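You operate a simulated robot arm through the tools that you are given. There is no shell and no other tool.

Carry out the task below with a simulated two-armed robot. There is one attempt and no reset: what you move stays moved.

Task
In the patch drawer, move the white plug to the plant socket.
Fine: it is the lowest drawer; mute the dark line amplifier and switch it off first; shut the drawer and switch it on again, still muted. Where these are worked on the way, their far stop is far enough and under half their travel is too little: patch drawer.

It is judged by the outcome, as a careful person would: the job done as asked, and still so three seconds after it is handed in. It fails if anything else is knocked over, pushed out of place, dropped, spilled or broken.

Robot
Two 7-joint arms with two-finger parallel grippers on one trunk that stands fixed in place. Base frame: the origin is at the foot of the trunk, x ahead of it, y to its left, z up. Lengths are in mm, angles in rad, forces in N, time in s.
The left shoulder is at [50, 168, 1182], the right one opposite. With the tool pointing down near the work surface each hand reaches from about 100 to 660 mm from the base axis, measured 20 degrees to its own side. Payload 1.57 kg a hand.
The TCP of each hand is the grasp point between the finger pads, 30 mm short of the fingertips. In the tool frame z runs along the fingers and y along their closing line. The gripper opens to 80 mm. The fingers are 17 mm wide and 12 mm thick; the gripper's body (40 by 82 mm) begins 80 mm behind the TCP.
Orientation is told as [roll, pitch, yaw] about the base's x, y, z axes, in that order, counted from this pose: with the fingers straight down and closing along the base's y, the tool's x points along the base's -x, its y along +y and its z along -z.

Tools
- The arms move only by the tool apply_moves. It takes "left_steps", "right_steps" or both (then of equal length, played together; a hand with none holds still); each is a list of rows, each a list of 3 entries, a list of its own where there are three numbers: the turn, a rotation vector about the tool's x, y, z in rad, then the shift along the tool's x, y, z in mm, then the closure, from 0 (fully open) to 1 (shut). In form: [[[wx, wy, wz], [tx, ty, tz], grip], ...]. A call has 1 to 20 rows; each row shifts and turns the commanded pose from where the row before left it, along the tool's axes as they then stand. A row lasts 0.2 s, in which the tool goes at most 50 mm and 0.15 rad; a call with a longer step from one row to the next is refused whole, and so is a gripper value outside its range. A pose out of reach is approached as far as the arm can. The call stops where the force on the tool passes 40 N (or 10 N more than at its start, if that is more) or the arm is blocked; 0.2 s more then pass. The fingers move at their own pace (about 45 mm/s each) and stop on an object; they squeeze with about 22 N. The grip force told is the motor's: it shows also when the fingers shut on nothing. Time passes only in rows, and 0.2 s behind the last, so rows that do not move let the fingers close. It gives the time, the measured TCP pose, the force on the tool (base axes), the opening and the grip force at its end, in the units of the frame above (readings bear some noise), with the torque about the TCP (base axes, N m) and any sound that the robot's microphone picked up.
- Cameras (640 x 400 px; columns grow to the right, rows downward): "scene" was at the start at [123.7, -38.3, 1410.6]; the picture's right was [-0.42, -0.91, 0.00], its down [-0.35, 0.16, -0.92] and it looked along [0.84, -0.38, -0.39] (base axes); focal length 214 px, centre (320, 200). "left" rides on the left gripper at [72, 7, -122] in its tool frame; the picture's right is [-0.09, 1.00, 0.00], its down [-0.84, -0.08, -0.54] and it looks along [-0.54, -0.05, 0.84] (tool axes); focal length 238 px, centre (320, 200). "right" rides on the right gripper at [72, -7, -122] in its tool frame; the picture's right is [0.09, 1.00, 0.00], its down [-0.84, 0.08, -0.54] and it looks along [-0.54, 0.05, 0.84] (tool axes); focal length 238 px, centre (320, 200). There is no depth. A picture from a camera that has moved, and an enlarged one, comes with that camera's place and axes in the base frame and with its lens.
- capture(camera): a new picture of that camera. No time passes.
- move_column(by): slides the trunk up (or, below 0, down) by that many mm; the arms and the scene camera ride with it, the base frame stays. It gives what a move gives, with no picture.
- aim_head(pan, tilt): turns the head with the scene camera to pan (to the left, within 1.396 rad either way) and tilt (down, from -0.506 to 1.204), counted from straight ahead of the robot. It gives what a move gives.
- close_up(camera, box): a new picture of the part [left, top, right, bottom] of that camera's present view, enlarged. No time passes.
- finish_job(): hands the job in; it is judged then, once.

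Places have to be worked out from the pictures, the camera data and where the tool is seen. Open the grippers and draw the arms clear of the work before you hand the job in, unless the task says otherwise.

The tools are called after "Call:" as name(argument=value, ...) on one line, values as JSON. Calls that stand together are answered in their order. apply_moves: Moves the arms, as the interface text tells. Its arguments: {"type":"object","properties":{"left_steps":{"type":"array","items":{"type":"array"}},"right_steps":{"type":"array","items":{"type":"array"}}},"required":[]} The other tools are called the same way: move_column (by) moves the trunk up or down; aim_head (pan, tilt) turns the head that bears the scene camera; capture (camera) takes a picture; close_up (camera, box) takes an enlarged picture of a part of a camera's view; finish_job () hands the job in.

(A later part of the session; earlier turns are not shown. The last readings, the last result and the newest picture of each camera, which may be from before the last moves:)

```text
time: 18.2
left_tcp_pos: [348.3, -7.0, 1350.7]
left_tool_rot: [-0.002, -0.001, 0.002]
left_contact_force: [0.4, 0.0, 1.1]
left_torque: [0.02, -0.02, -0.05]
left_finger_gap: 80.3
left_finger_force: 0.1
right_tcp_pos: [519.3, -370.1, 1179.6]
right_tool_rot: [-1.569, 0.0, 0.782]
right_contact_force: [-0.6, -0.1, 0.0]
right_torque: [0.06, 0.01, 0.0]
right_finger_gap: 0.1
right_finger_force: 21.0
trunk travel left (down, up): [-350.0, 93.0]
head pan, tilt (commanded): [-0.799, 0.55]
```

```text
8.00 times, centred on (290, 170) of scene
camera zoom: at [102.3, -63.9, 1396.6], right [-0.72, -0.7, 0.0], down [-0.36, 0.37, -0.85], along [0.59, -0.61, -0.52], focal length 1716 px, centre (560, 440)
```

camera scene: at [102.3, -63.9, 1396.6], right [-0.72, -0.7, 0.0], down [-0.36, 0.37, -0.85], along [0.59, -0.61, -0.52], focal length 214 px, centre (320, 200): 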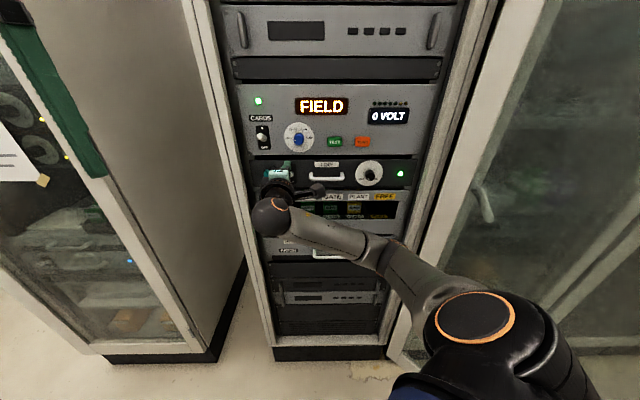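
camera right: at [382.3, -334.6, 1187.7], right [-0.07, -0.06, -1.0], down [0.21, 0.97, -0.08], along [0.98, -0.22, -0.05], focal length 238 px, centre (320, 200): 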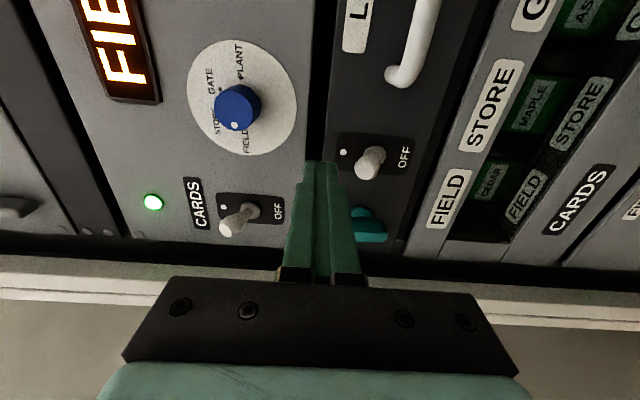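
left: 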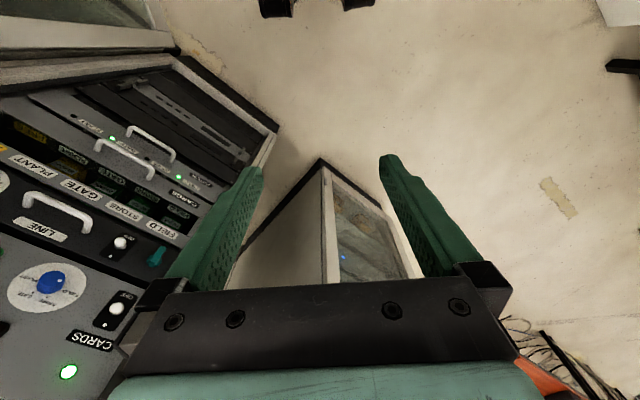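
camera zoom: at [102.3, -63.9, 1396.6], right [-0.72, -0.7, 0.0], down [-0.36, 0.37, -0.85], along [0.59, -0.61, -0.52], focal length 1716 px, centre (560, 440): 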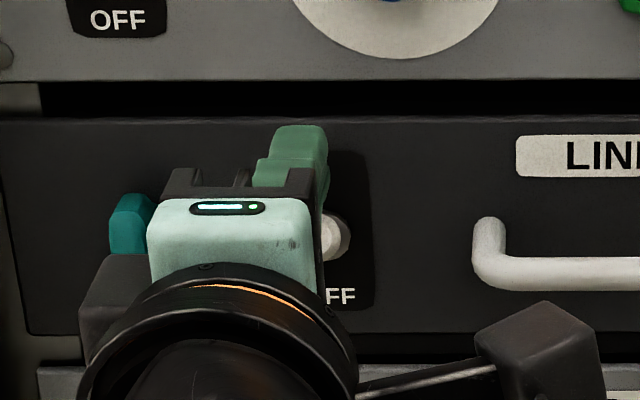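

The toggle bulb is at u≈−105,z≈1148,w≈663, exactly below the closed fingers. I advance 14 mm at this height, then push down slowly.

Call:
apply_moves(right_steps=[[[0, 0, 0], [0, 0, 7], 1], [[0, 0, 0], [0, 0, 7], 1], [[0, 0, 0], [0, 6, 0], 1], [[0, 0, 0], [0, 5, 0], 1], [[0, 0, 0], [0, 5, 0], 1], [[0, 0, 0], [0, 5, 0], 1], [[0, 0, 0], [0, 5, 0], 1]])

Call:
close_up(camera="right", box=[270, 110, 430, 210])

Call:
capture(camera="scene")

```text
time: 19.9
left_tcp_pos: [347.4, -7.7, 1351.0]
left_tool_rot: [-0.002, -0.002, -0.001]
left_contact_force: [-0.4, 0.4, 0.7]
left_torque: [-0.02, -0.02, -0.01]
left_finger_gap: 79.6
left_finger_force: 0.1
right_tcp_pos: [528.4, -380.3, 1153.2]
right_tool_rot: [-1.568, -0.003, 0.784]
right_contact_force: [-0.4, -0.2, 0.6]
right_torque: [-0.02, -0.02, -0.02]
right_finger_gap: 0.0
right_finger_force: 21.6
trunk travel left (down, up): [-350.0, 93.0]
head pan, tilt (commanded): [-0.799, 0.55]
```

```text
4.00 times, centred on (350, 160) of right
camera zoom: at [391.4, -344.3, 1161.7], right [-0.07, -0.06, -1.0], down [0.21, 0.97, -0.07], along [0.98, -0.21, -0.05], focal length 953 px, centre (200, 360)
```

zoom: 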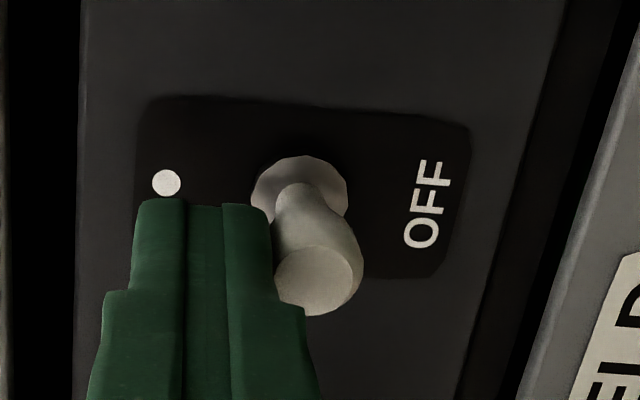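

```text
taken
camera scene: at [101.9, -64.1, 1396.6], right [-0.72, -0.7, 0.0], down [-0.36, 0.37, -0.85], along [0.59, -0.61, -0.52], focal length 214 px, centre (320, 200)
```

scene: 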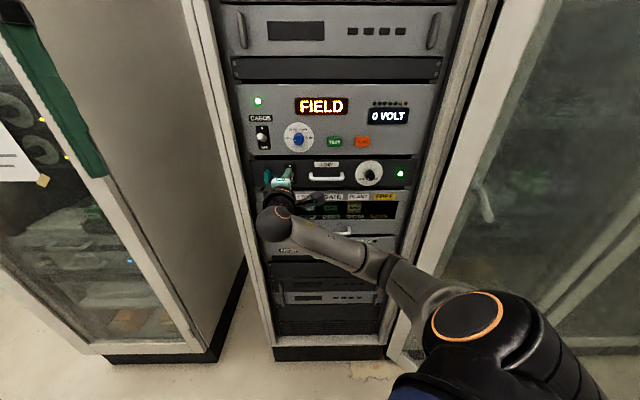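

The lever has followed to about mid-way (bulb z≈1136). Continue pressing down.

Call:
apply_moves(right_steps=[[[0, 0, 0], [0, 4, 0], 1], [[0, 0, 0], [0, 4, 0], 1], [[0, 0, 0], [0, 4, 0], 1]])

Call:
close_up(camera="right", box=[270, 110, 430, 210])

Call:
capture(camera="scene")

```text
time: 20.6
left_tcp_pos: [347.8, -7.3, 1351.0]
left_tool_rot: [-0.003, -0.002, 0.0]
left_contact_force: [-0.1, 1.1, 0.3]
left_torque: [0.01, 0.0, 0.01]
left_finger_gap: 80.1
left_finger_force: 0.1
right_tcp_pos: [530.2, -378.7, 1142.3]
right_tool_rot: [-1.571, -0.003, 0.784]
right_contact_force: [2.0, -0.8, 4.3]
right_torque: [-0.06, -0.1, 0.01]
right_finger_gap: 0.1
right_finger_force: 21.7
trunk travel left (down, up): [-350.0, 93.0]
head pan, tilt (commanded): [-0.799, 0.55]
```

```text
4.00 times, centred on (350, 160) of right
camera zoom: at [391.2, -344.1, 1151.1], right [-0.06, -0.06, -1.0], down [0.21, 0.97, -0.08], along [0.98, -0.21, -0.05], focal length 953 px, centre (200, 360)
```

zoom: 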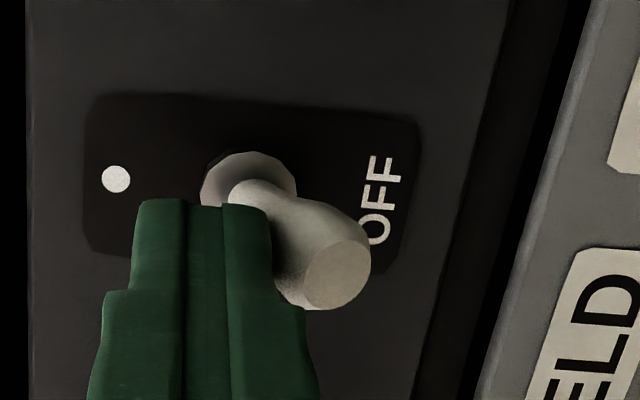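

```text
taken
camera scene: at [101.8, -64.0, 1396.8], right [-0.72, -0.7, 0.0], down [-0.36, 0.37, -0.85], along [0.59, -0.61, -0.52], focal length 214 px, centre (320, 200)
```

scene: 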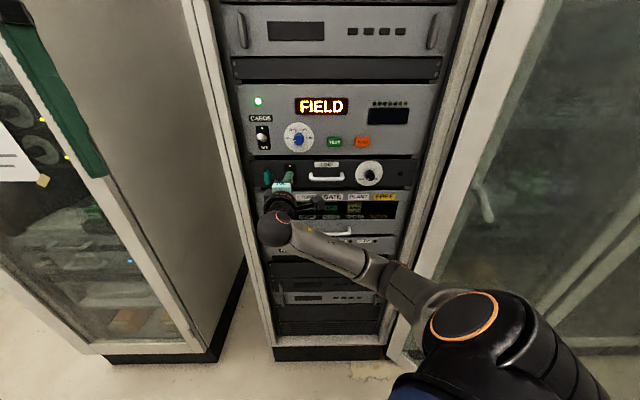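

The LINE LED and the VOLT display went dark and the lever is down at OFF. Now I back off the toggle and travel down to in front of the patch handle.

Call:
apply_moves(right_steps=[[[0, 0, 0], [0, -3, 0], 1], [[0, 0, 0], [0, 0, -12], 1], [[0, 0, 0], [0, 0, -12], 1], [[0, 0, 0], [0, 0, -12], 1], [[0, 0, 0], [8, 20, 0], 1], [[0, 0, 0], [8, 20, 0], 0.5], [[0, 0, 0], [8, 20, 0], 0], [[0, 0, 0], [8, 20, 0], 0], [[0, 0, 0], [8, 20, 0], 0], [[0, 0, 0], [8, 20, 0], 0]])

Call:
capture(camera="scene")

```text
time: 22.9
left_tcp_pos: [347.6, -6.9, 1349.9]
left_tool_rot: [-0.001, -0.003, -0.001]
left_contact_force: [0.3, 0.0, 0.7]
left_torque: [0.0, 0.0, 0.01]
left_finger_gap: 79.8
left_finger_force: 0.0
right_tcp_pos: [468.2, -389.7, 1024.9]
right_tool_rot: [-1.567, -0.002, 0.785]
right_contact_force: [-0.2, 0.8, 0.3]
right_torque: [-0.04, -0.01, 0.0]
right_finger_gap: 80.1
right_finger_force: 0.1
trunk travel left (down, up): [-350.0, 93.0]
head pan, tilt (commanded): [-0.799, 0.55]
```

```text
taken
camera scene: at [102.0, -64.3, 1396.6], right [-0.72, -0.7, 0.0], down [-0.36, 0.37, -0.85], along [0.59, -0.61, -0.52], focal length 214 px, centre (320, 200)
```

scene: 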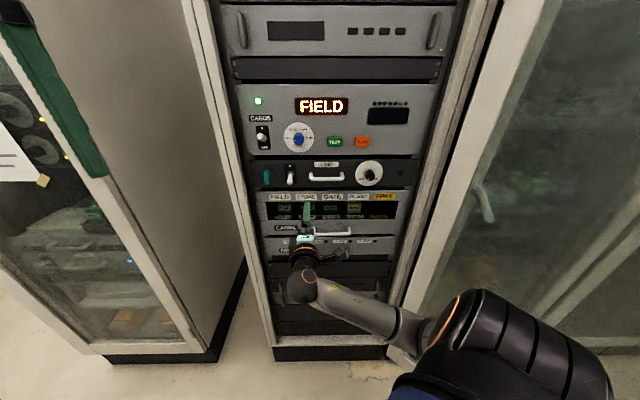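

Lever reads OFF. Continuing down to the patch handle's height (z≈823, u≈21), staying at w≈607.

Call:
apply_moves(right_steps=[[[0, 0, 0], [7.6, 20, 0], 0], [[0, 0, 0], [7.6, 20, 0], 0], [[0, 0, 0], [7.6, 20, 0], 0], [[0, 0, 0], [7.6, 20, 0], 0], [[0, 0, 0], [7.6, 20, 0], 0], [[0, 0, 0], [7.6, 20, 0], 0], [[0, 0, 0], [7.6, 20, 0], 0], [[0, 0, 0], [7.6, 20, 0], 0], [[0, 0, 0], [7.6, 20, 0], 0], [[0, 0, 0], [7.6, 21, 0], 0]])

Call:
capture(camera="scene")

Call:
capture(camera="right")

```text
time: 25.1
left_tcp_pos: [347.8, -7.7, 1350.1]
left_tool_rot: [-0.002, -0.001, 0.001]
left_contact_force: [-0.6, 0.8, 0.2]
left_torque: [0.01, -0.02, -0.01]
left_finger_gap: 80.2
left_finger_force: 0.0
right_tcp_pos: [416.8, -441.9, 822.6]
right_tool_rot: [-1.568, -0.002, 0.782]
right_contact_force: [0.0, 0.7, -0.3]
right_torque: [0.0, 0.02, -0.05]
right_finger_gap: 80.0
right_finger_force: 0.0
trunk travel left (down, up): [-350.0, 93.0]
head pan, tilt (commanded): [-0.799, 0.55]
```

```text
taken
camera scene: at [102.0, -64.3, 1396.6], right [-0.72, -0.7, 0.0], down [-0.36, 0.37, -0.85], along [0.59, -0.61, -0.52], focal length 214 px, centre (320, 200)
```

scene: 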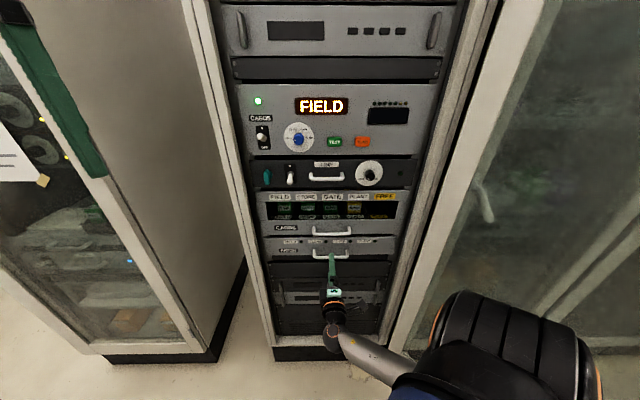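

```text
taken
camera right: at [279.5, -406.2, 830.8], right [-0.07, -0.06, -1.0], down [0.21, 0.97, -0.07], along [0.98, -0.21, -0.05], focal length 238 px, centre (320, 200)
```

right: 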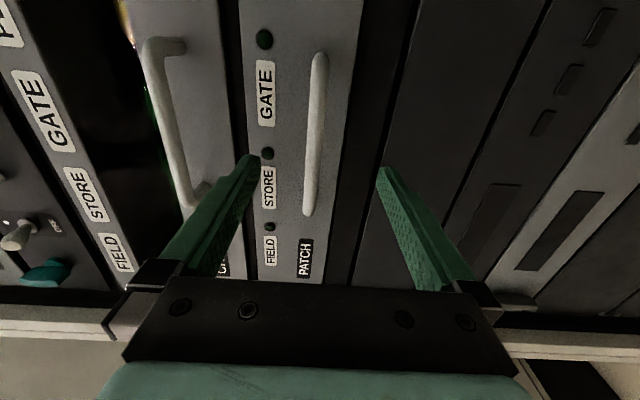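

Patch LEDs are dark too (amp off). The bar shows at z≈829 in the hand view, so I raise 5 mm and advance 47 mm so the bar sits between the pads.

Call:
apply_moves(right_steps=[[[0, 0, 0], [2, -5, 0], 0], [[0, 0, 0], [0, 0, 12], 0], [[0, 0, 0], [0, 0, 12], 0], [[0, 0, 0], [0, 0, 12], 0], [[0, 0, 0], [0, 0, 9], 0]])

Call:
capture(camera="right")

Call:
close_up(camera="scene", box=[270, 210, 398, 290])

```text
time: 26.2
left_tcp_pos: [348.4, -7.1, 1351.8]
left_tool_rot: [-0.002, -0.002, -0.001]
left_contact_force: [0.6, -0.4, -0.2]
left_torque: [0.02, 0.01, 0.0]
left_finger_gap: 80.0
left_finger_force: 0.0
right_tcp_pos: [446.8, -472.6, 828.1]
right_tool_rot: [-1.568, -0.001, 0.783]
right_contact_force: [-0.4, 0.7, 1.0]
right_torque: [-0.04, -0.02, 0.0]
right_finger_gap: 80.1
right_finger_force: 0.1
trunk travel left (down, up): [-350.0, 93.0]
head pan, tilt (commanded): [-0.799, 0.55]
```

```text
taken
camera right: at [309.7, -437.9, 835.9], right [-0.07, -0.06, -1.0], down [0.21, 0.97, -0.07], along [0.98, -0.21, -0.05], focal length 238 px, centre (320, 200)
```

right: 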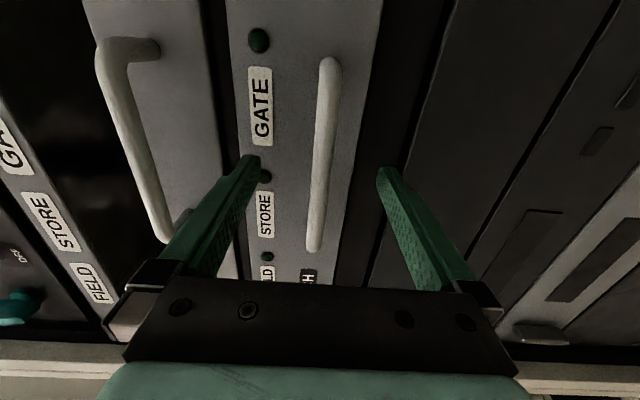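

```text
5.00 times, centred on (334, 250) of scene
camera zoom: at [102.0, -64.2, 1396.6], right [-0.72, -0.7, 0.0], down [-0.36, 0.37, -0.85], along [0.59, -0.61, -0.52], focal length 1072 px, centre (250, -50)
```

zoom: 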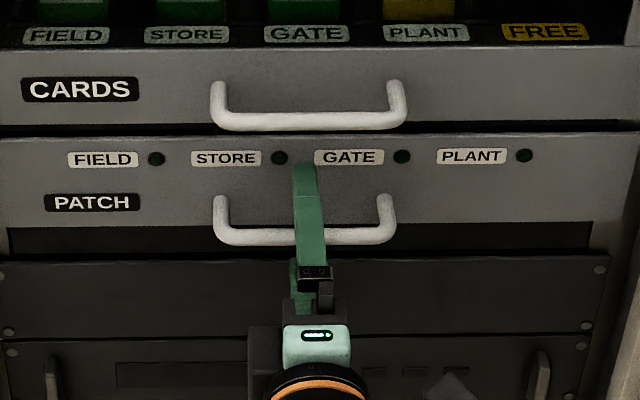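

Bar is between the fingers (TCP w≈650, z≈828). Closing on the handle.

Call:
apply_moves(right_steps=[[[0, 0, 0], [0, 0, 3], 0.5], [[0, 0, 0], [0, 0, 0], 0.8], [[0, 0, 0], [0, 0, 0], 1], [[0, 0, 0], [0, 0, 0], 1], [[0, 0, 0], [0, 0, 0], 1], [[0, 0, 0], [0, 0, 0], 1]])

Call:
capture(camera="right")

```text
time: 27.6
left_tcp_pos: [346.4, -7.3, 1351.3]
left_tool_rot: [-0.001, 0.0, 0.001]
left_contact_force: [0.4, -0.1, 0.1]
left_torque: [0.01, 0.01, -0.03]
left_finger_gap: 79.9
left_finger_force: 0.2
right_tcp_pos: [447.9, -475.6, 827.8]
right_tool_rot: [-1.571, -0.002, 0.783]
right_contact_force: [0.8, -0.8, 0.8]
right_torque: [-0.05, 0.01, -0.01]
right_finger_gap: 11.4
right_finger_force: 29.1
trunk travel left (down, up): [-350.0, 93.0]
head pan, tilt (commanded): [-0.799, 0.55]
```

```text
taken
camera right: at [311.1, -440.2, 835.8], right [-0.07, -0.06, -1.0], down [0.21, 0.97, -0.08], along [0.98, -0.21, -0.05], focal length 238 px, centre (320, 200)
```

right: 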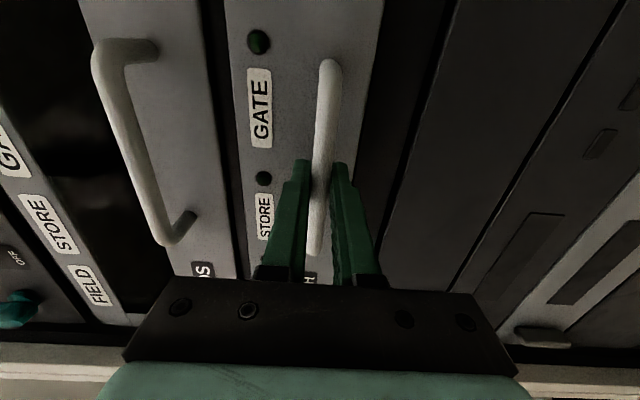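

Handle gripped (11.4 mm). Pulling the drawer out in gentle steps.

Call:
apply_moves(right_steps=[[[0, 0, 0], [0, 0, -8], 1], [[0, 0, 0], [0, 0, -10], 1], [[0, 0, 0], [0, 0, -10], 1], [[0, 0, 0], [0, 0, -10], 1], [[0, 0, 0], [0, 0, -10], 1], [[0, 0, 0], [0, 0, -10], 1], [[0, 0, 0], [0, 0, -10], 1], [[0, 0, 0], [0, 0, -10], 1]])

Call:
capture(camera="scene")

```text
time: 29.4
left_tcp_pos: [348.7, -6.5, 1349.9]
left_tool_rot: [-0.004, -0.001, 0.001]
left_contact_force: [-0.3, -0.4, -0.2]
left_torque: [-0.02, 0.05, 0.02]
left_finger_gap: 79.6
left_finger_force: 0.0
right_tcp_pos: [392.8, -421.1, 828.3]
right_tool_rot: [-1.57, 0.0, 0.786]
right_contact_force: [4.8, 6.0, 1.2]
right_torque: [-0.03, 0.06, 0.28]
right_finger_gap: 11.6
right_finger_force: 29.2
trunk travel left (down, up): [-350.0, 93.0]
head pan, tilt (commanded): [-0.799, 0.55]
```

```text
taken
camera scene: at [102.2, -63.4, 1396.7], right [-0.72, -0.7, 0.0], down [-0.36, 0.37, -0.85], along [0.59, -0.61, -0.52], focal length 214 px, centre (320, 200)
```

scene: 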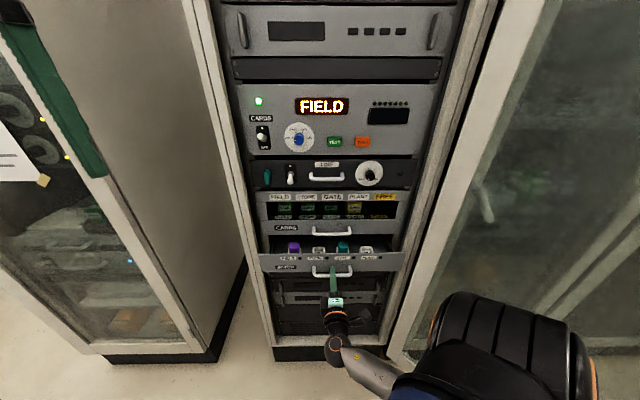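

The drawer slides; inside I see a purple, a teal and paler objects. Zooming in.

Call:
close_up(camera="scene", box=[262, 225, 406, 315])

```text
4.44 times, centred on (334, 270) of scene
camera zoom: at [102.2, -63.4, 1396.7], right [-0.72, -0.7, 0.0], down [-0.36, 0.37, -0.85], along [0.59, -0.61, -0.52], focal length 953 px, centre (258, -111)
```

zoom: 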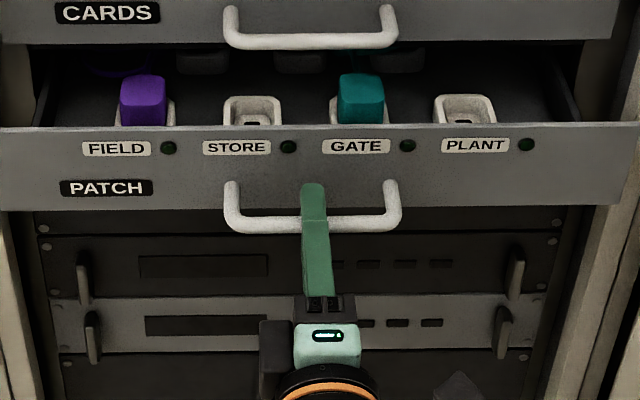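

Front sockets: purple at FIELD, STORE empty, teal at GATE, PLANT empty; more things lie further back. Pulling further.

Call:
apply_moves(right_steps=[[[0, 0, 0], [0, 0, -10], 1], [[0, 0, 0], [0, 0, -10], 1], [[0, 0, 0], [0, 0, -10], 1], [[0, 0, 0], [0, 0, -10], 1], [[0, 0, 0], [0, 0, -10], 1], [[0, 0, 0], [0, 0, -10], 1]])

Call:
close_up(camera="scene", box=[246, 225, 422, 335])

```text
time: 30.9
left_tcp_pos: [347.8, -7.3, 1351.5]
left_tool_rot: [-0.002, -0.002, 0.0]
left_contact_force: [-0.2, -0.6, 0.6]
left_torque: [0.02, 0.01, 0.01]
left_finger_gap: 80.1
left_finger_force: 0.0
right_tcp_pos: [350.1, -377.6, 827.7]
right_tool_rot: [-1.569, -0.001, 0.784]
right_contact_force: [4.3, 6.9, 3.0]
right_torque: [-0.01, 0.07, 0.58]
right_finger_gap: 12.0
right_finger_force: 29.1
trunk travel left (down, up): [-350.0, 93.0]
head pan, tilt (commanded): [-0.799, 0.55]
```

```text
3.64 times, centred on (334, 280) of scene
camera zoom: at [102.2, -63.3, 1396.7], right [-0.72, -0.7, 0.0], down [-0.36, 0.37, -0.85], along [0.59, -0.61, -0.52], focal length 780 px, centre (269, -91)
```

zoom: 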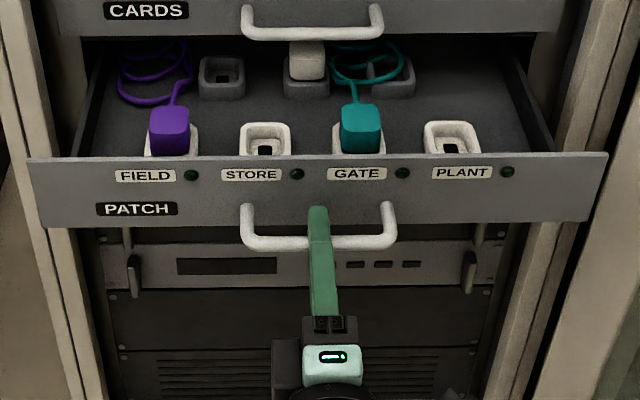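

A white plug stands in the back row's middle grey socket. Still sliding freely (138 mm out); pull further.

Call:
apply_moves(right_steps=[[[0, 0, 0], [0, 0, -10], 1], [[0, 0, 0], [0, 0, -10], 1], [[0, 0, 0], [0, 0, -10], 1], [[0, 0, 0], [0, 0, -10], 1], [[0, 0, 0], [0, 0, -10], 1]])

Call:
close_up(camera="scene", box=[230, 225, 438, 355])

```text
time: 32.0
left_tcp_pos: [349.8, -6.6, 1350.3]
left_tool_rot: [-0.003, 0.0, 0.0]
left_contact_force: [0.0, -0.7, -0.1]
left_torque: [0.01, -0.03, 0.0]
left_finger_gap: 79.9
left_finger_force: 0.0
right_tcp_pos: [313.4, -341.9, 827.9]
right_tool_rot: [-1.563, -0.001, 0.787]
right_contact_force: [7.9, 9.9, -8.6]
right_torque: [0.1, 0.03, -0.3]
right_finger_gap: 11.5
right_finger_force: 29.2
trunk travel left (down, up): [-350.0, 93.0]
head pan, tilt (commanded): [-0.799, 0.55]
```

```text
3.08 times, centred on (334, 290) of scene
camera zoom: at [103.1, -63.5, 1396.4], right [-0.72, -0.7, 0.0], down [-0.36, 0.37, -0.85], along [0.59, -0.61, -0.52], focal length 660 px, centre (277, -77)
```

zoom: 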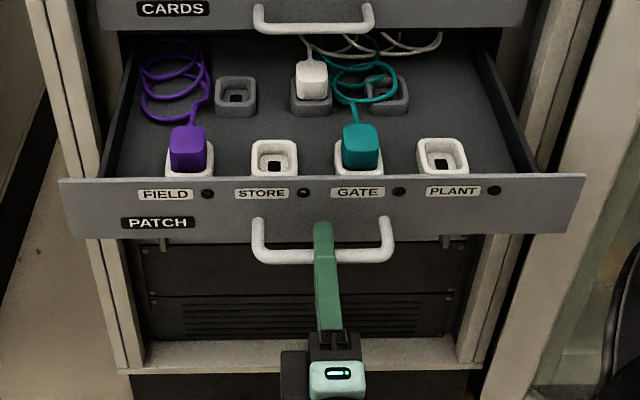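

Drawer is ~190 mm out; the white plug with its white cable is in the back middle socket. I pull a bit more to find the far stop.

Call:
apply_moves(right_steps=[[[0, 0, 0], [0, 0, -8], 1], [[0, 0, 0], [0, 0, -8], 1], [[0, 0, 0], [0, 0, -8], 1]])

Call:
capture(camera="scene")

```text
time: 32.9
left_tcp_pos: [351.6, -7.8, 1350.0]
left_tool_rot: [0.001, -0.001, 0.001]
left_contact_force: [-0.9, 1.0, 0.0]
left_torque: [-0.01, 0.0, -0.04]
left_finger_gap: 80.0
left_finger_force: 0.0
right_tcp_pos: [302.1, -329.7, 827.3]
right_tool_rot: [-1.568, -0.001, 0.783]
right_contact_force: [11.6, 9.7, -26.8]
right_torque: [0.05, 0.11, 0.01]
right_finger_gap: 11.5
right_finger_force: 29.1
trunk travel left (down, up): [-350.0, 93.0]
head pan, tilt (commanded): [-0.799, 0.55]
```

```text
taken
camera scene: at [104.8, -65.2, 1395.8], right [-0.72, -0.7, 0.0], down [-0.37, 0.38, -0.85], along [0.59, -0.61, -0.52], focal length 214 px, centre (320, 200)
```

scene: 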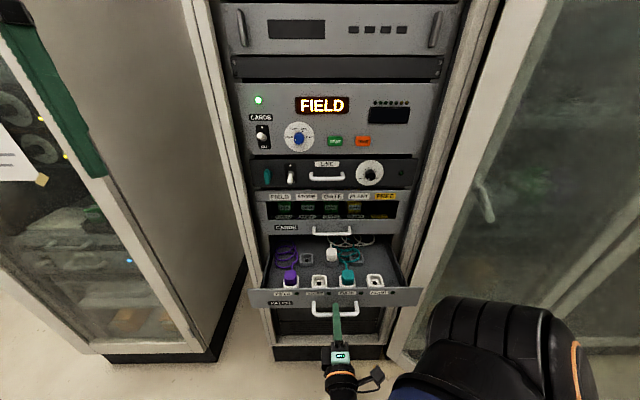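

The drawer is ~207 mm out, but a sideways/vertical load (−27 N z) has built up in the arm. I ease forward a few mm to relieve it and see.

Call:
apply_moves(right_steps=[[[0, 0, 0], [0, 0, 4], 1], [[0, 0, 0], [0, 0, 4], 1]])

Call:
close_up(camera="scene", box=[230, 225, 438, 355])

```text
time: 33.5
left_tcp_pos: [347.7, -8.0, 1351.6]
left_tool_rot: [-0.002, -0.001, -0.002]
left_contact_force: [0.5, 0.0, 0.1]
left_torque: [-0.02, -0.04, -0.03]
left_finger_gap: 80.1
left_finger_force: 0.0
right_tcp_pos: [300.4, -329.6, 827.9]
right_tool_rot: [-1.56, 0.0, 0.788]
right_contact_force: [0.4, 2.9, -11.5]
right_torque: [-0.04, 0.21, 0.45]
right_finger_gap: 12.0
right_finger_force: 28.6
trunk travel left (down, up): [-350.0, 93.0]
head pan, tilt (commanded): [-0.799, 0.55]
```

```text
3.08 times, centred on (334, 290) of scene
camera zoom: at [102.4, -64.6, 1396.7], right [-0.72, -0.7, 0.0], down [-0.36, 0.37, -0.85], along [0.59, -0.61, -0.52], focal length 660 px, centre (277, -77)
```

zoom: 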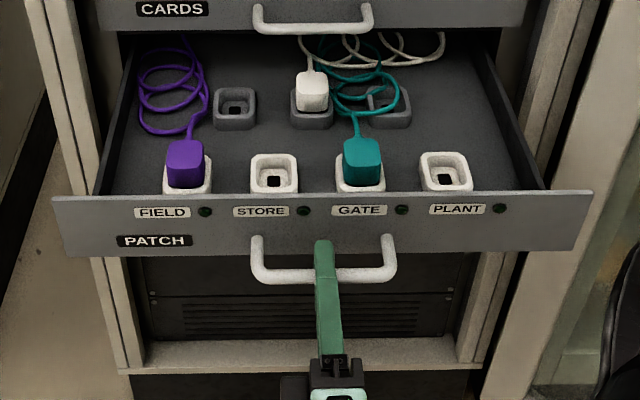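

The drawer stands ~207 mm out with plugs clearly accessible: white plug in the back row (u≈18), PLANT socket front right, empty. I release the handle and back the hand away.

Call:
apply_moves(right_steps=[[[0, 0, 0], [0, 0, 0], 0.7], [[0, 0, 0], [0, 0, 0], 0.4], [[0, 0, 0], [0, 0, 0], 0.2], [[0, 0, 0], [0, 0, 0], 0.2]])

Call:
apply_moves(right_steps=[[[0, 0, 0], [0, 0, -10], 0.2], [[0, 0, 0], [0, 0, -10], 0.2], [[0, 0, 0], [0, 0, -10], 0.2], [[0, 0, 0], [0, 0, -10], 0.2]])

Call:
capture(camera="scene")

Call:
capture(camera="right")

```text
time: 34.5
left_tcp_pos: [346.7, -6.7, 1350.8]
left_tool_rot: [-0.002, -0.002, 0.001]
left_contact_force: [0.4, -0.6, -0.2]
left_torque: [-0.01, 0.02, 0.02]
left_finger_gap: 80.2
left_finger_force: 0.0
right_tcp_pos: [303.4, -332.2, 829.6]
right_tool_rot: [-1.57, -0.002, 0.783]
right_contact_force: [0.0, 0.3, 0.5]
right_torque: [-0.02, 0.0, -0.02]
right_finger_gap: 64.2
right_finger_force: 0.2
trunk travel left (down, up): [-350.0, 93.0]
head pan, tilt (commanded): [-0.799, 0.55]
```

```text
time: 35.6
left_tcp_pos: [346.5, -6.8, 1351.1]
left_tool_rot: [-0.001, -0.002, 0.001]
left_contact_force: [-0.3, 0.1, -0.1]
left_torque: [0.01, -0.03, -0.01]
left_finger_gap: 79.7
left_finger_force: 0.0
right_tcp_pos: [281.9, -342.9, 847.3]
right_tool_rot: [-1.647, 0.006, 0.712]
right_contact_force: [-1.6, 0.5, 0.2]
right_torque: [0.02, -0.01, 0.02]
right_finger_gap: 64.4
right_finger_force: 0.1
trunk travel left (down, up): [-350.0, 93.0]
head pan, tilt (commanded): [-0.799, 0.55]
stopped in row 4 (right hand): the arm was blocked; the commanded pose is now the measured one
```

```text
taken
camera scene: at [102.0, -64.2, 1396.6], right [-0.72, -0.7, 0.0], down [-0.36, 0.37, -0.85], along [0.59, -0.61, -0.52], focal length 214 px, centre (320, 200)
```

scene: 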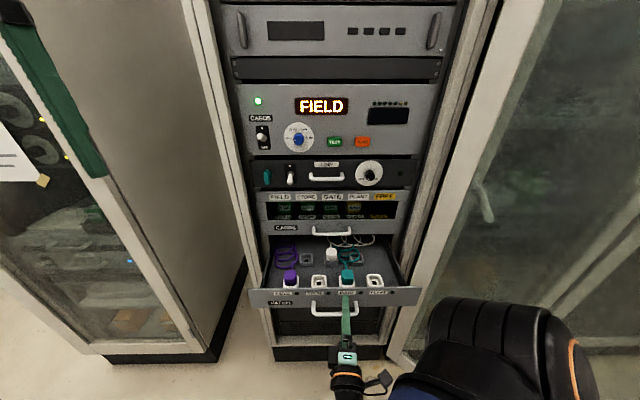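

```text
taken
camera right: at [147.5, -297.0, 846.3], right [-0.03, -0.12, -0.99], down [0.28, 0.95, -0.12], along [0.96, -0.29, 0.01], focal length 238 px, centre (320, 200)
```

right: 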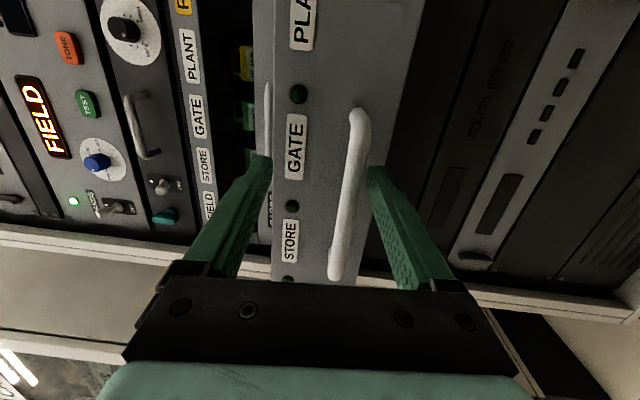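

The arm got blocked retreating (folded too tightly); TCP is at u≈43,w≈442,z≈847 with the fingers still around the bar. I look toward the right arm with the head to see what limits it.

Call:
aim_head(pan=-1.2, tilt=0.95)

Call:
capture(camera="scene")

Call:
capture(camera="left")

```text
time: 36.5
left_tcp_pos: [346.8, -6.9, 1351.7]
left_tool_rot: [-0.001, -0.002, 0.001]
left_contact_force: [0.0, -0.1, 0.2]
left_torque: [0.0, 0.01, 0.0]
left_finger_gap: 80.1
left_finger_force: 0.0
right_tcp_pos: [281.7, -341.3, 846.9]
right_tool_rot: [-1.645, 0.008, 0.711]
right_contact_force: [-0.1, -0.1, 0.0]
right_torque: [0.0, 0.01, 0.03]
right_finger_gap: 64.0
right_finger_force: 0.0
trunk travel left (down, up): [-350.0, 93.0]
head pan, tilt (commanded): [-1.201, 0.949]
```

```text
taken
camera scene: at [65.8, -67.6, 1363.7], right [-0.93, -0.36, 0.0], down [-0.29, 0.76, -0.58], along [0.21, -0.54, -0.81], focal length 214 px, centre (320, 200)
```

scene: 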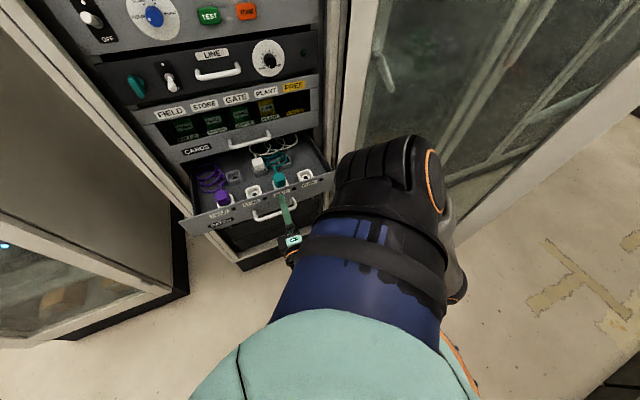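

```text
taken
camera left: at [274.3, -0.6, 1473.0], right [0.09, 1.0, 0.0], down [0.84, -0.08, 0.54], along [0.54, -0.05, -0.84], focal length 238 px, centre (320, 200)
```

left: 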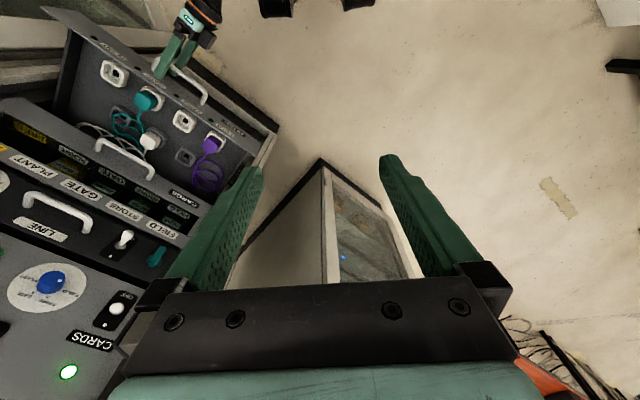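

The arm is simply folded tight near the shoulder. Instead of backing out, I'll slide sideways left off the end of the handle (fingers pass above/below bar and post), which extends the arm; restoring the orientation at the same time.

Call:
apply_moves(right_steps=[[[-0.038, -0.037, 0], [-6, 5, 2], 0], [[-0.038, -0.037, 0], [-8, 5, 2], 0], [[0, 0, 0], [-10, 2, 0], 0], [[0, 0, 0], [-10, 0, 0], 0], [[0, 0, 0], [-10, 0, 0], 0]])

Call:
capture(camera="right")

```text
time: 37.7
left_tcp_pos: [348.0, -7.1, 1351.3]
left_tool_rot: [-0.001, -0.002, 0.0]
left_contact_force: [0.7, -0.2, -1.1]
left_torque: [0.0, 0.03, 0.01]
left_finger_gap: 79.8
left_finger_force: 0.1
right_tcp_pos: [315.3, -324.6, 836.8]
right_tool_rot: [-1.585, 0.029, 0.781]
right_contact_force: [0.3, -0.1, 0.0]
right_torque: [0.0, 0.02, 0.0]
right_finger_gap: 80.0
right_finger_force: 0.0
trunk travel left (down, up): [-350.0, 93.0]
head pan, tilt (commanded): [-1.201, 0.949]
```

```text
taken
camera right: at [178.3, -288.7, 844.2], right [-0.08, -0.09, -0.99], down [0.21, 0.97, -0.11], along [0.97, -0.22, -0.05], focal length 238 px, centre (320, 200)
```

right: 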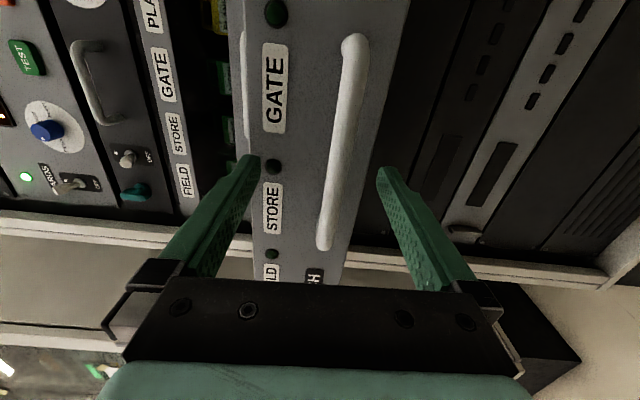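

Sliding works: u≈7,w≈452. Continuing left past the handle's end while edging back a little.

Call:
apply_moves(right_steps=[[[0, 0, 0], [-10, 0, -3], 0], [[0, 0, 0], [-10, 0, -3], 0], [[0, 0, 0], [-10, 0, -3], 0], [[0, 0, 0], [-10, 0, -3], 0], [[0, 0, 0], [-10, 0, -3], 0], [[0, 0, 0], [-10, 0, -3], 0], [[0, 0, 0], [-10, 0, -3], 0]])

Call:
capture(camera="right")

Call:
capture(camera="scene")

```text
time: 39.1
left_tcp_pos: [348.2, -6.3, 1350.8]
left_tool_rot: [0.001, -0.002, -0.001]
left_contact_force: [-0.9, -0.3, -0.3]
left_torque: [0.0, 0.03, -0.02]
left_finger_gap: 80.0
left_finger_force: 0.1
right_tcp_pos: [334.8, -331.2, 836.9]
right_tool_rot: [-1.644, 0.091, 0.683]
right_contact_force: [-0.2, 1.5, -5.2]
right_torque: [0.26, 0.03, -0.02]
right_finger_gap: 80.0
right_finger_force: 0.0
trunk travel left (down, up): [-350.0, 93.0]
head pan, tilt (commanded): [-1.201, 0.949]
stopped in row 6 (right hand): the arm was blocked; the commanded pose is now the measured one
```

```text
taken
camera right: at [201.8, -282.1, 843.3], right [-0.1, -0.17, -0.98], down [0.3, 0.93, -0.19], along [0.95, -0.31, -0.04], focal length 238 px, centre (320, 200)
```

right: 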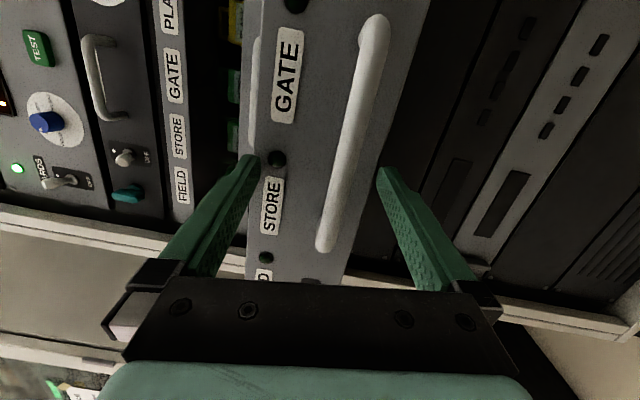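

```text
taken
camera scene: at [66.1, -67.6, 1363.8], right [-0.93, -0.36, 0.0], down [-0.29, 0.76, -0.58], along [0.21, -0.54, -0.81], focal length 214 px, centre (320, 200)
```

scene: 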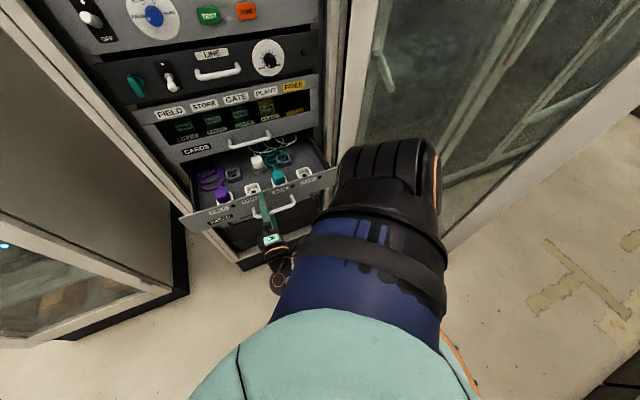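

Blocked again, and the hand drifted forward (w≈471), perhaps touching the panel. I zoom in on the fingers and drawer before choosing a way out.

Call:
close_up(camera="scene", box=[160, 130, 352, 250])

Call:
close_up(camera="left", box=[20, 0, 276, 160])

```text
3.33 times, centred on (256, 190) of scene
camera zoom: at [66.1, -67.6, 1363.8], right [-0.93, -0.36, 0.0], down [-0.29, 0.76, -0.58], along [0.21, -0.54, -0.81], focal length 715 px, centre (533, 233)
```

zoom: 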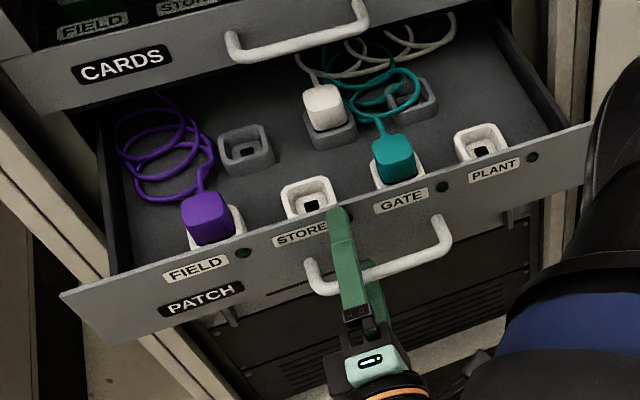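

```text
2.50 times, centred on (148, 80) of left
camera zoom: at [274.6, -0.6, 1473.0], right [0.09, 1.0, 0.0], down [0.84, -0.08, 0.54], along [0.54, -0.05, -0.84], focal length 596 px, centre (750, 500)
```

zoom: 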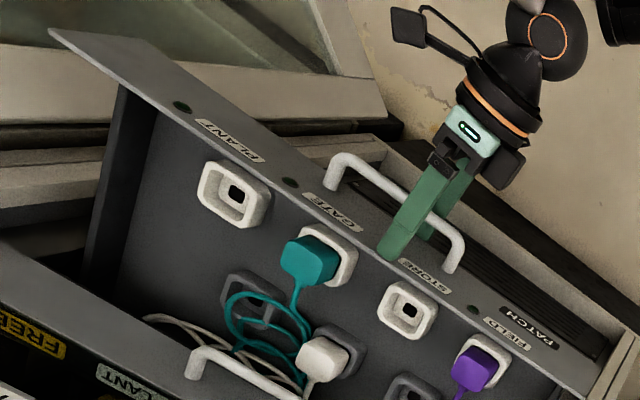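

The left camera shows the fingertips just touching the panel by the STORE label (drawer still ~197 mm out). The arm seems to block on its own fold, so I'll raise the trunk in small steps while bringing the hand back down, to extend the arm.

Call:
move_column(by=18)

```text
time: 39.5
left_tcp_pos: [346.8, -6.2, 1360.9]
left_tool_rot: [-0.001, -0.003, -0.001]
left_contact_force: [0.3, -0.3, 0.4]
left_torque: [-0.05, -0.01, -0.04]
left_finger_gap: 80.1
left_finger_force: 0.0
right_tcp_pos: [333.3, -332.0, 838.1]
right_tool_rot: [-1.617, 0.092, 0.688]
right_contact_force: [-1.1, 0.3, -10.5]
right_torque: [0.36, 0.11, 0.21]
right_finger_gap: 79.8
right_finger_force: 0.1
trunk travel left (down, up): [-359.0, 84.0]
head pan, tilt (commanded): [-1.201, 0.949]
stopped: the force on the tool passed its limit at 48 N (the readings are from after the stop); the commanded pose is now the measured one
```

The column stopped after 9 mm: something is holding the tool down. I look closely at the fingers from both cameras to find the contact.

Call:
capture(camera="right")

Call:
close_up(camera="left", box=[120, 0, 248, 80])

Call:
close_up(camera="scene", box=[220, 170, 348, 300])

```text
taken
camera right: at [200.6, -282.8, 847.1], right [-0.11, -0.15, -0.98], down [0.29, 0.94, -0.18], along [0.95, -0.31, -0.06], focal length 238 px, centre (320, 200)
```

right: 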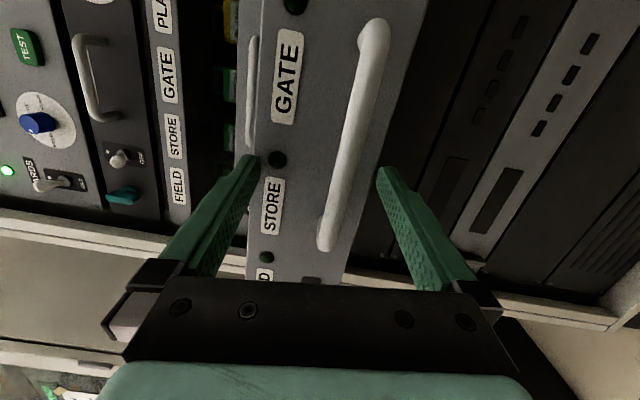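

```text
5.00 times, centred on (184, 40) of left
camera zoom: at [273.7, -0.4, 1482.2], right [0.09, 1.0, 0.0], down [0.84, -0.08, 0.54], along [0.54, -0.05, -0.84], focal length 1192 px, centre (1000, 1000)
```

zoom: 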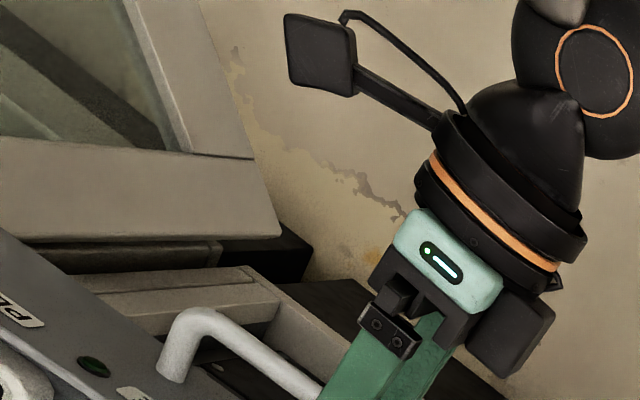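

```text
3.08 times, centred on (284, 235) of scene
camera zoom: at [65.4, -67.4, 1372.7], right [-0.93, -0.36, 0.0], down [-0.29, 0.76, -0.58], along [0.21, -0.54, -0.81], focal length 660 px, centre (431, 92)
```

zoom: 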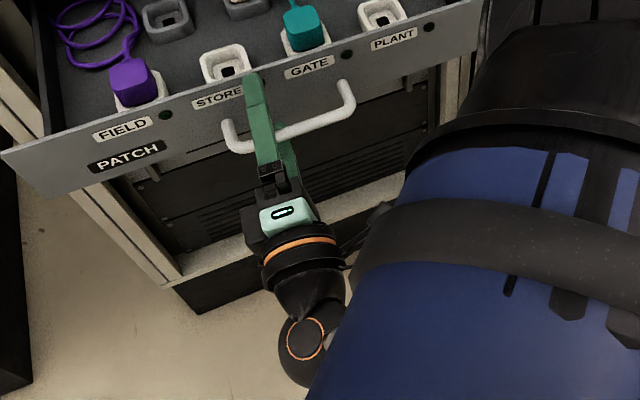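

The hand's own camera box (on the tool +x side, here on the right) is pressing against the forearm – that explains the blocking. Rolling the hand +0.75 rad about its axis moves the camera down and away; the fingers stay clear of the bar.

Call:
apply_moves(right_steps=[[[0, 0, 0.12], [0, 0, 0], 0], [[0, 0, 0.12], [0, 0, 0], 0], [[0, 0, 0.12], [0, 0, 0], 0], [[0, 0, 0.12], [0, 0, 0], 0], [[0, 0, 0.12], [0, 0, 0], 0], [[0, 0, 0.12], [0, 0, 0], 0]])

Call:
capture(camera="right")

Call:
close_up(camera="left", box=[60, 0, 252, 120])

```text
time: 40.9
left_tcp_pos: [347.0, -6.7, 1359.6]
left_tool_rot: [-0.002, 0.0, 0.0]
left_contact_force: [0.2, 0.4, -0.5]
left_torque: [-0.01, 0.0, 0.01]
left_finger_gap: 79.9
left_finger_force: 0.1
right_tcp_pos: [329.3, -330.5, 829.1]
right_tool_rot: [-1.597, -0.561, 0.701]
right_contact_force: [-2.0, 0.5, -8.4]
right_torque: [0.06, 0.43, -0.07]
right_finger_gap: 79.9
right_finger_force: 0.1
trunk travel left (down, up): [-359.0, 84.0]
head pan, tilt (commanded): [-1.201, 0.949]
stopped in row 6 (right hand): the force on the tool passed its limit at 41 N (the readings are from after the stop); the commanded pose is now the measured one
```

```text
taken
camera right: at [202.7, -279.0, 795.1], right [0.36, 0.27, -0.89], down [0.23, 0.9, 0.37], along [0.9, -0.34, 0.26], focal length 238 px, centre (320, 200)
```

right: 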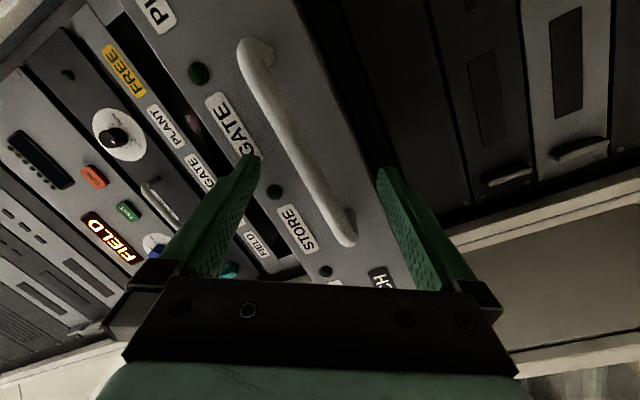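

```text
3.33 times, centred on (156, 60) of left
camera zoom: at [274.0, 0.3, 1482.3], right [0.09, 1.0, 0.0], down [0.84, -0.08, 0.54], along [0.54, -0.05, -0.84], focal length 794 px, centre (867, 667)
```

zoom: 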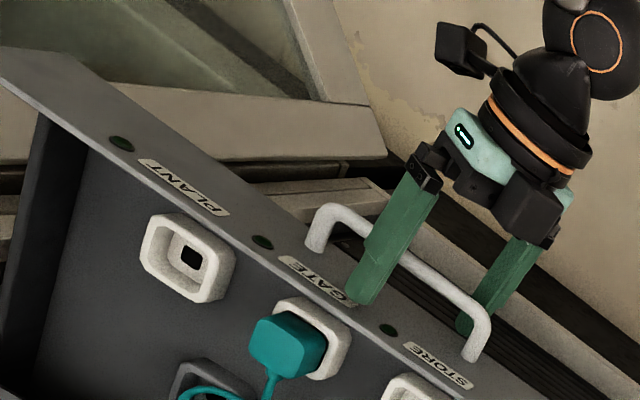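

Now I suspect the lower fingertip is hooked under the panel's lower edge (it pushed the tool down). I lower the hand 5 mm and then retreat straight out in small steps with the camera now out of the forearm's way.

Call:
apply_moves(right_steps=[[[0, 0, 0], [2.7, 4.2, 0], 0], [[0, 0, 0], [0.6, -0.6, -8], 0], [[0, 0, 0], [0.6, -0.6, -8], 0], [[0, 0, 0], [0.6, -0.6, -8], 0]])

Call:
capture(camera="right")

Call:
close_up(camera="left", box=[60, 0, 252, 120])

```text
time: 41.9
left_tcp_pos: [347.9, -6.9, 1359.8]
left_tool_rot: [-0.002, -0.001, 0.0]
left_contact_force: [0.4, 0.4, 0.2]
left_torque: [0.04, 0.01, -0.02]
left_finger_gap: 80.0
left_finger_force: 0.0
right_tcp_pos: [319.5, -329.1, 835.5]
right_tool_rot: [-1.645, -0.573, 0.709]
right_contact_force: [-0.1, 1.0, -0.8]
right_torque: [0.02, 0.01, 0.0]
right_finger_gap: 79.7
right_finger_force: 0.1
trunk travel left (down, up): [-359.0, 84.0]
head pan, tilt (commanded): [-1.201, 0.949]
```

```text
taken
camera right: at [195.3, -274.6, 795.3], right [0.4, 0.24, -0.88], down [0.23, 0.91, 0.35], along [0.89, -0.35, 0.3], focal length 238 px, centre (320, 200)
```

right: 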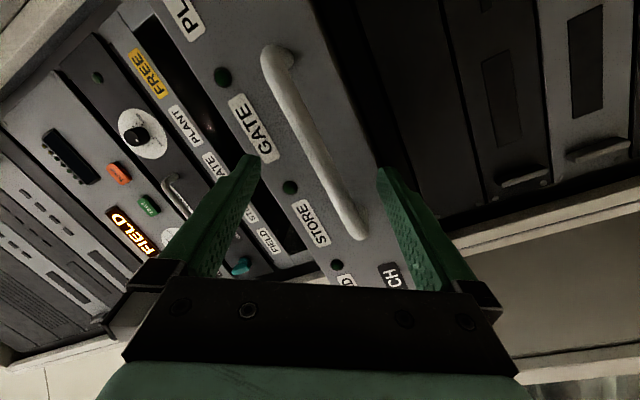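

```text
3.33 times, centred on (156, 60) of left
camera zoom: at [274.1, -0.7, 1481.7], right [0.09, 1.0, 0.0], down [0.84, -0.08, 0.54], along [0.54, -0.05, -0.84], focal length 794 px, centre (867, 667)
```

zoom: 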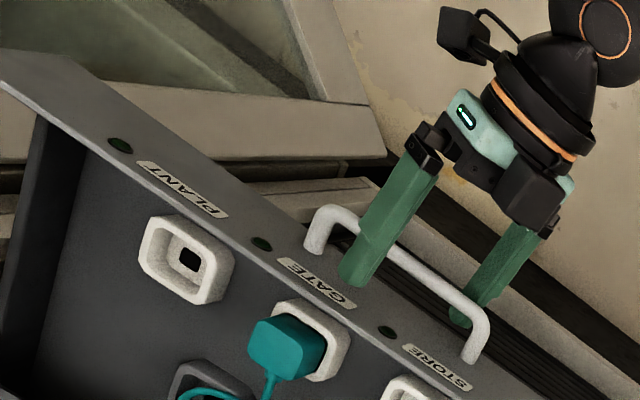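

Forces are gone but the hand lags its command. I'll wait one still row to see whether it settles further.

Call:
apply_moves(right_steps=[[[0, 0, 0], [0, 0, 0], 0], [[0, 0, 0], [0, 0, 0], 0]])

```text
time: 42.5
left_tcp_pos: [347.6, -6.8, 1360.7]
left_tool_rot: [-0.002, -0.002, 0.001]
left_contact_force: [0.6, 0.0, -0.2]
left_torque: [-0.04, 0.03, -0.01]
left_finger_gap: 79.9
left_finger_force: 0.1
right_tcp_pos: [318.9, -327.9, 836.3]
right_tool_rot: [-1.645, -0.572, 0.709]
right_contact_force: [0.0, -0.4, -0.4]
right_torque: [0.02, 0.0, 0.02]
right_finger_gap: 79.9
right_finger_force: 0.0
trunk travel left (down, up): [-359.0, 84.0]
head pan, tilt (commanded): [-1.201, 0.949]
```

The hand rests off its command with no tool force, so an arm link is probably touching or at its limit. I look down at the arm with the head.

Call:
aim_head(pan=-0.9, tilt=1.2)

Call:
capture(camera="scene")

```text
time: 43.3
left_tcp_pos: [346.9, -7.7, 1360.1]
left_tool_rot: [-0.001, -0.002, -0.001]
left_contact_force: [-0.1, -0.3, -0.1]
left_torque: [0.0, -0.03, -0.01]
left_finger_gap: 79.9
left_finger_force: 0.0
right_tcp_pos: [317.8, -328.4, 836.3]
right_tool_rot: [-1.646, -0.569, 0.709]
right_contact_force: [0.3, -0.3, 0.9]
right_torque: [-0.03, 0.03, -0.01]
right_finger_gap: 79.9
right_finger_force: 0.2
trunk travel left (down, up): [-359.0, 84.0]
head pan, tilt (commanded): [-0.901, 1.201]
```

```text
taken
camera scene: at [74.1, -43.7, 1356.2], right [-0.78, -0.62, 0.0], down [-0.58, 0.73, -0.36], along [0.23, -0.28, -0.93], focal length 214 px, centre (320, 200)
```

scene: 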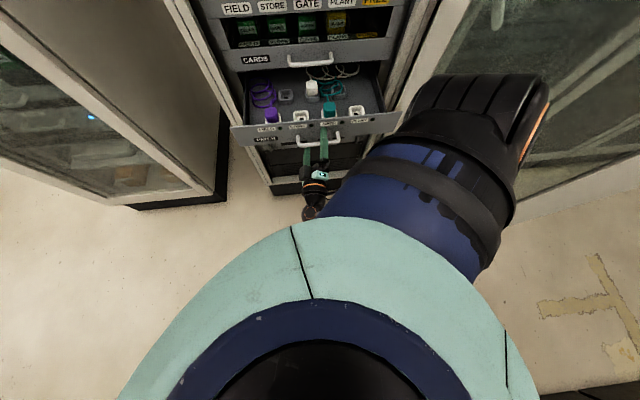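

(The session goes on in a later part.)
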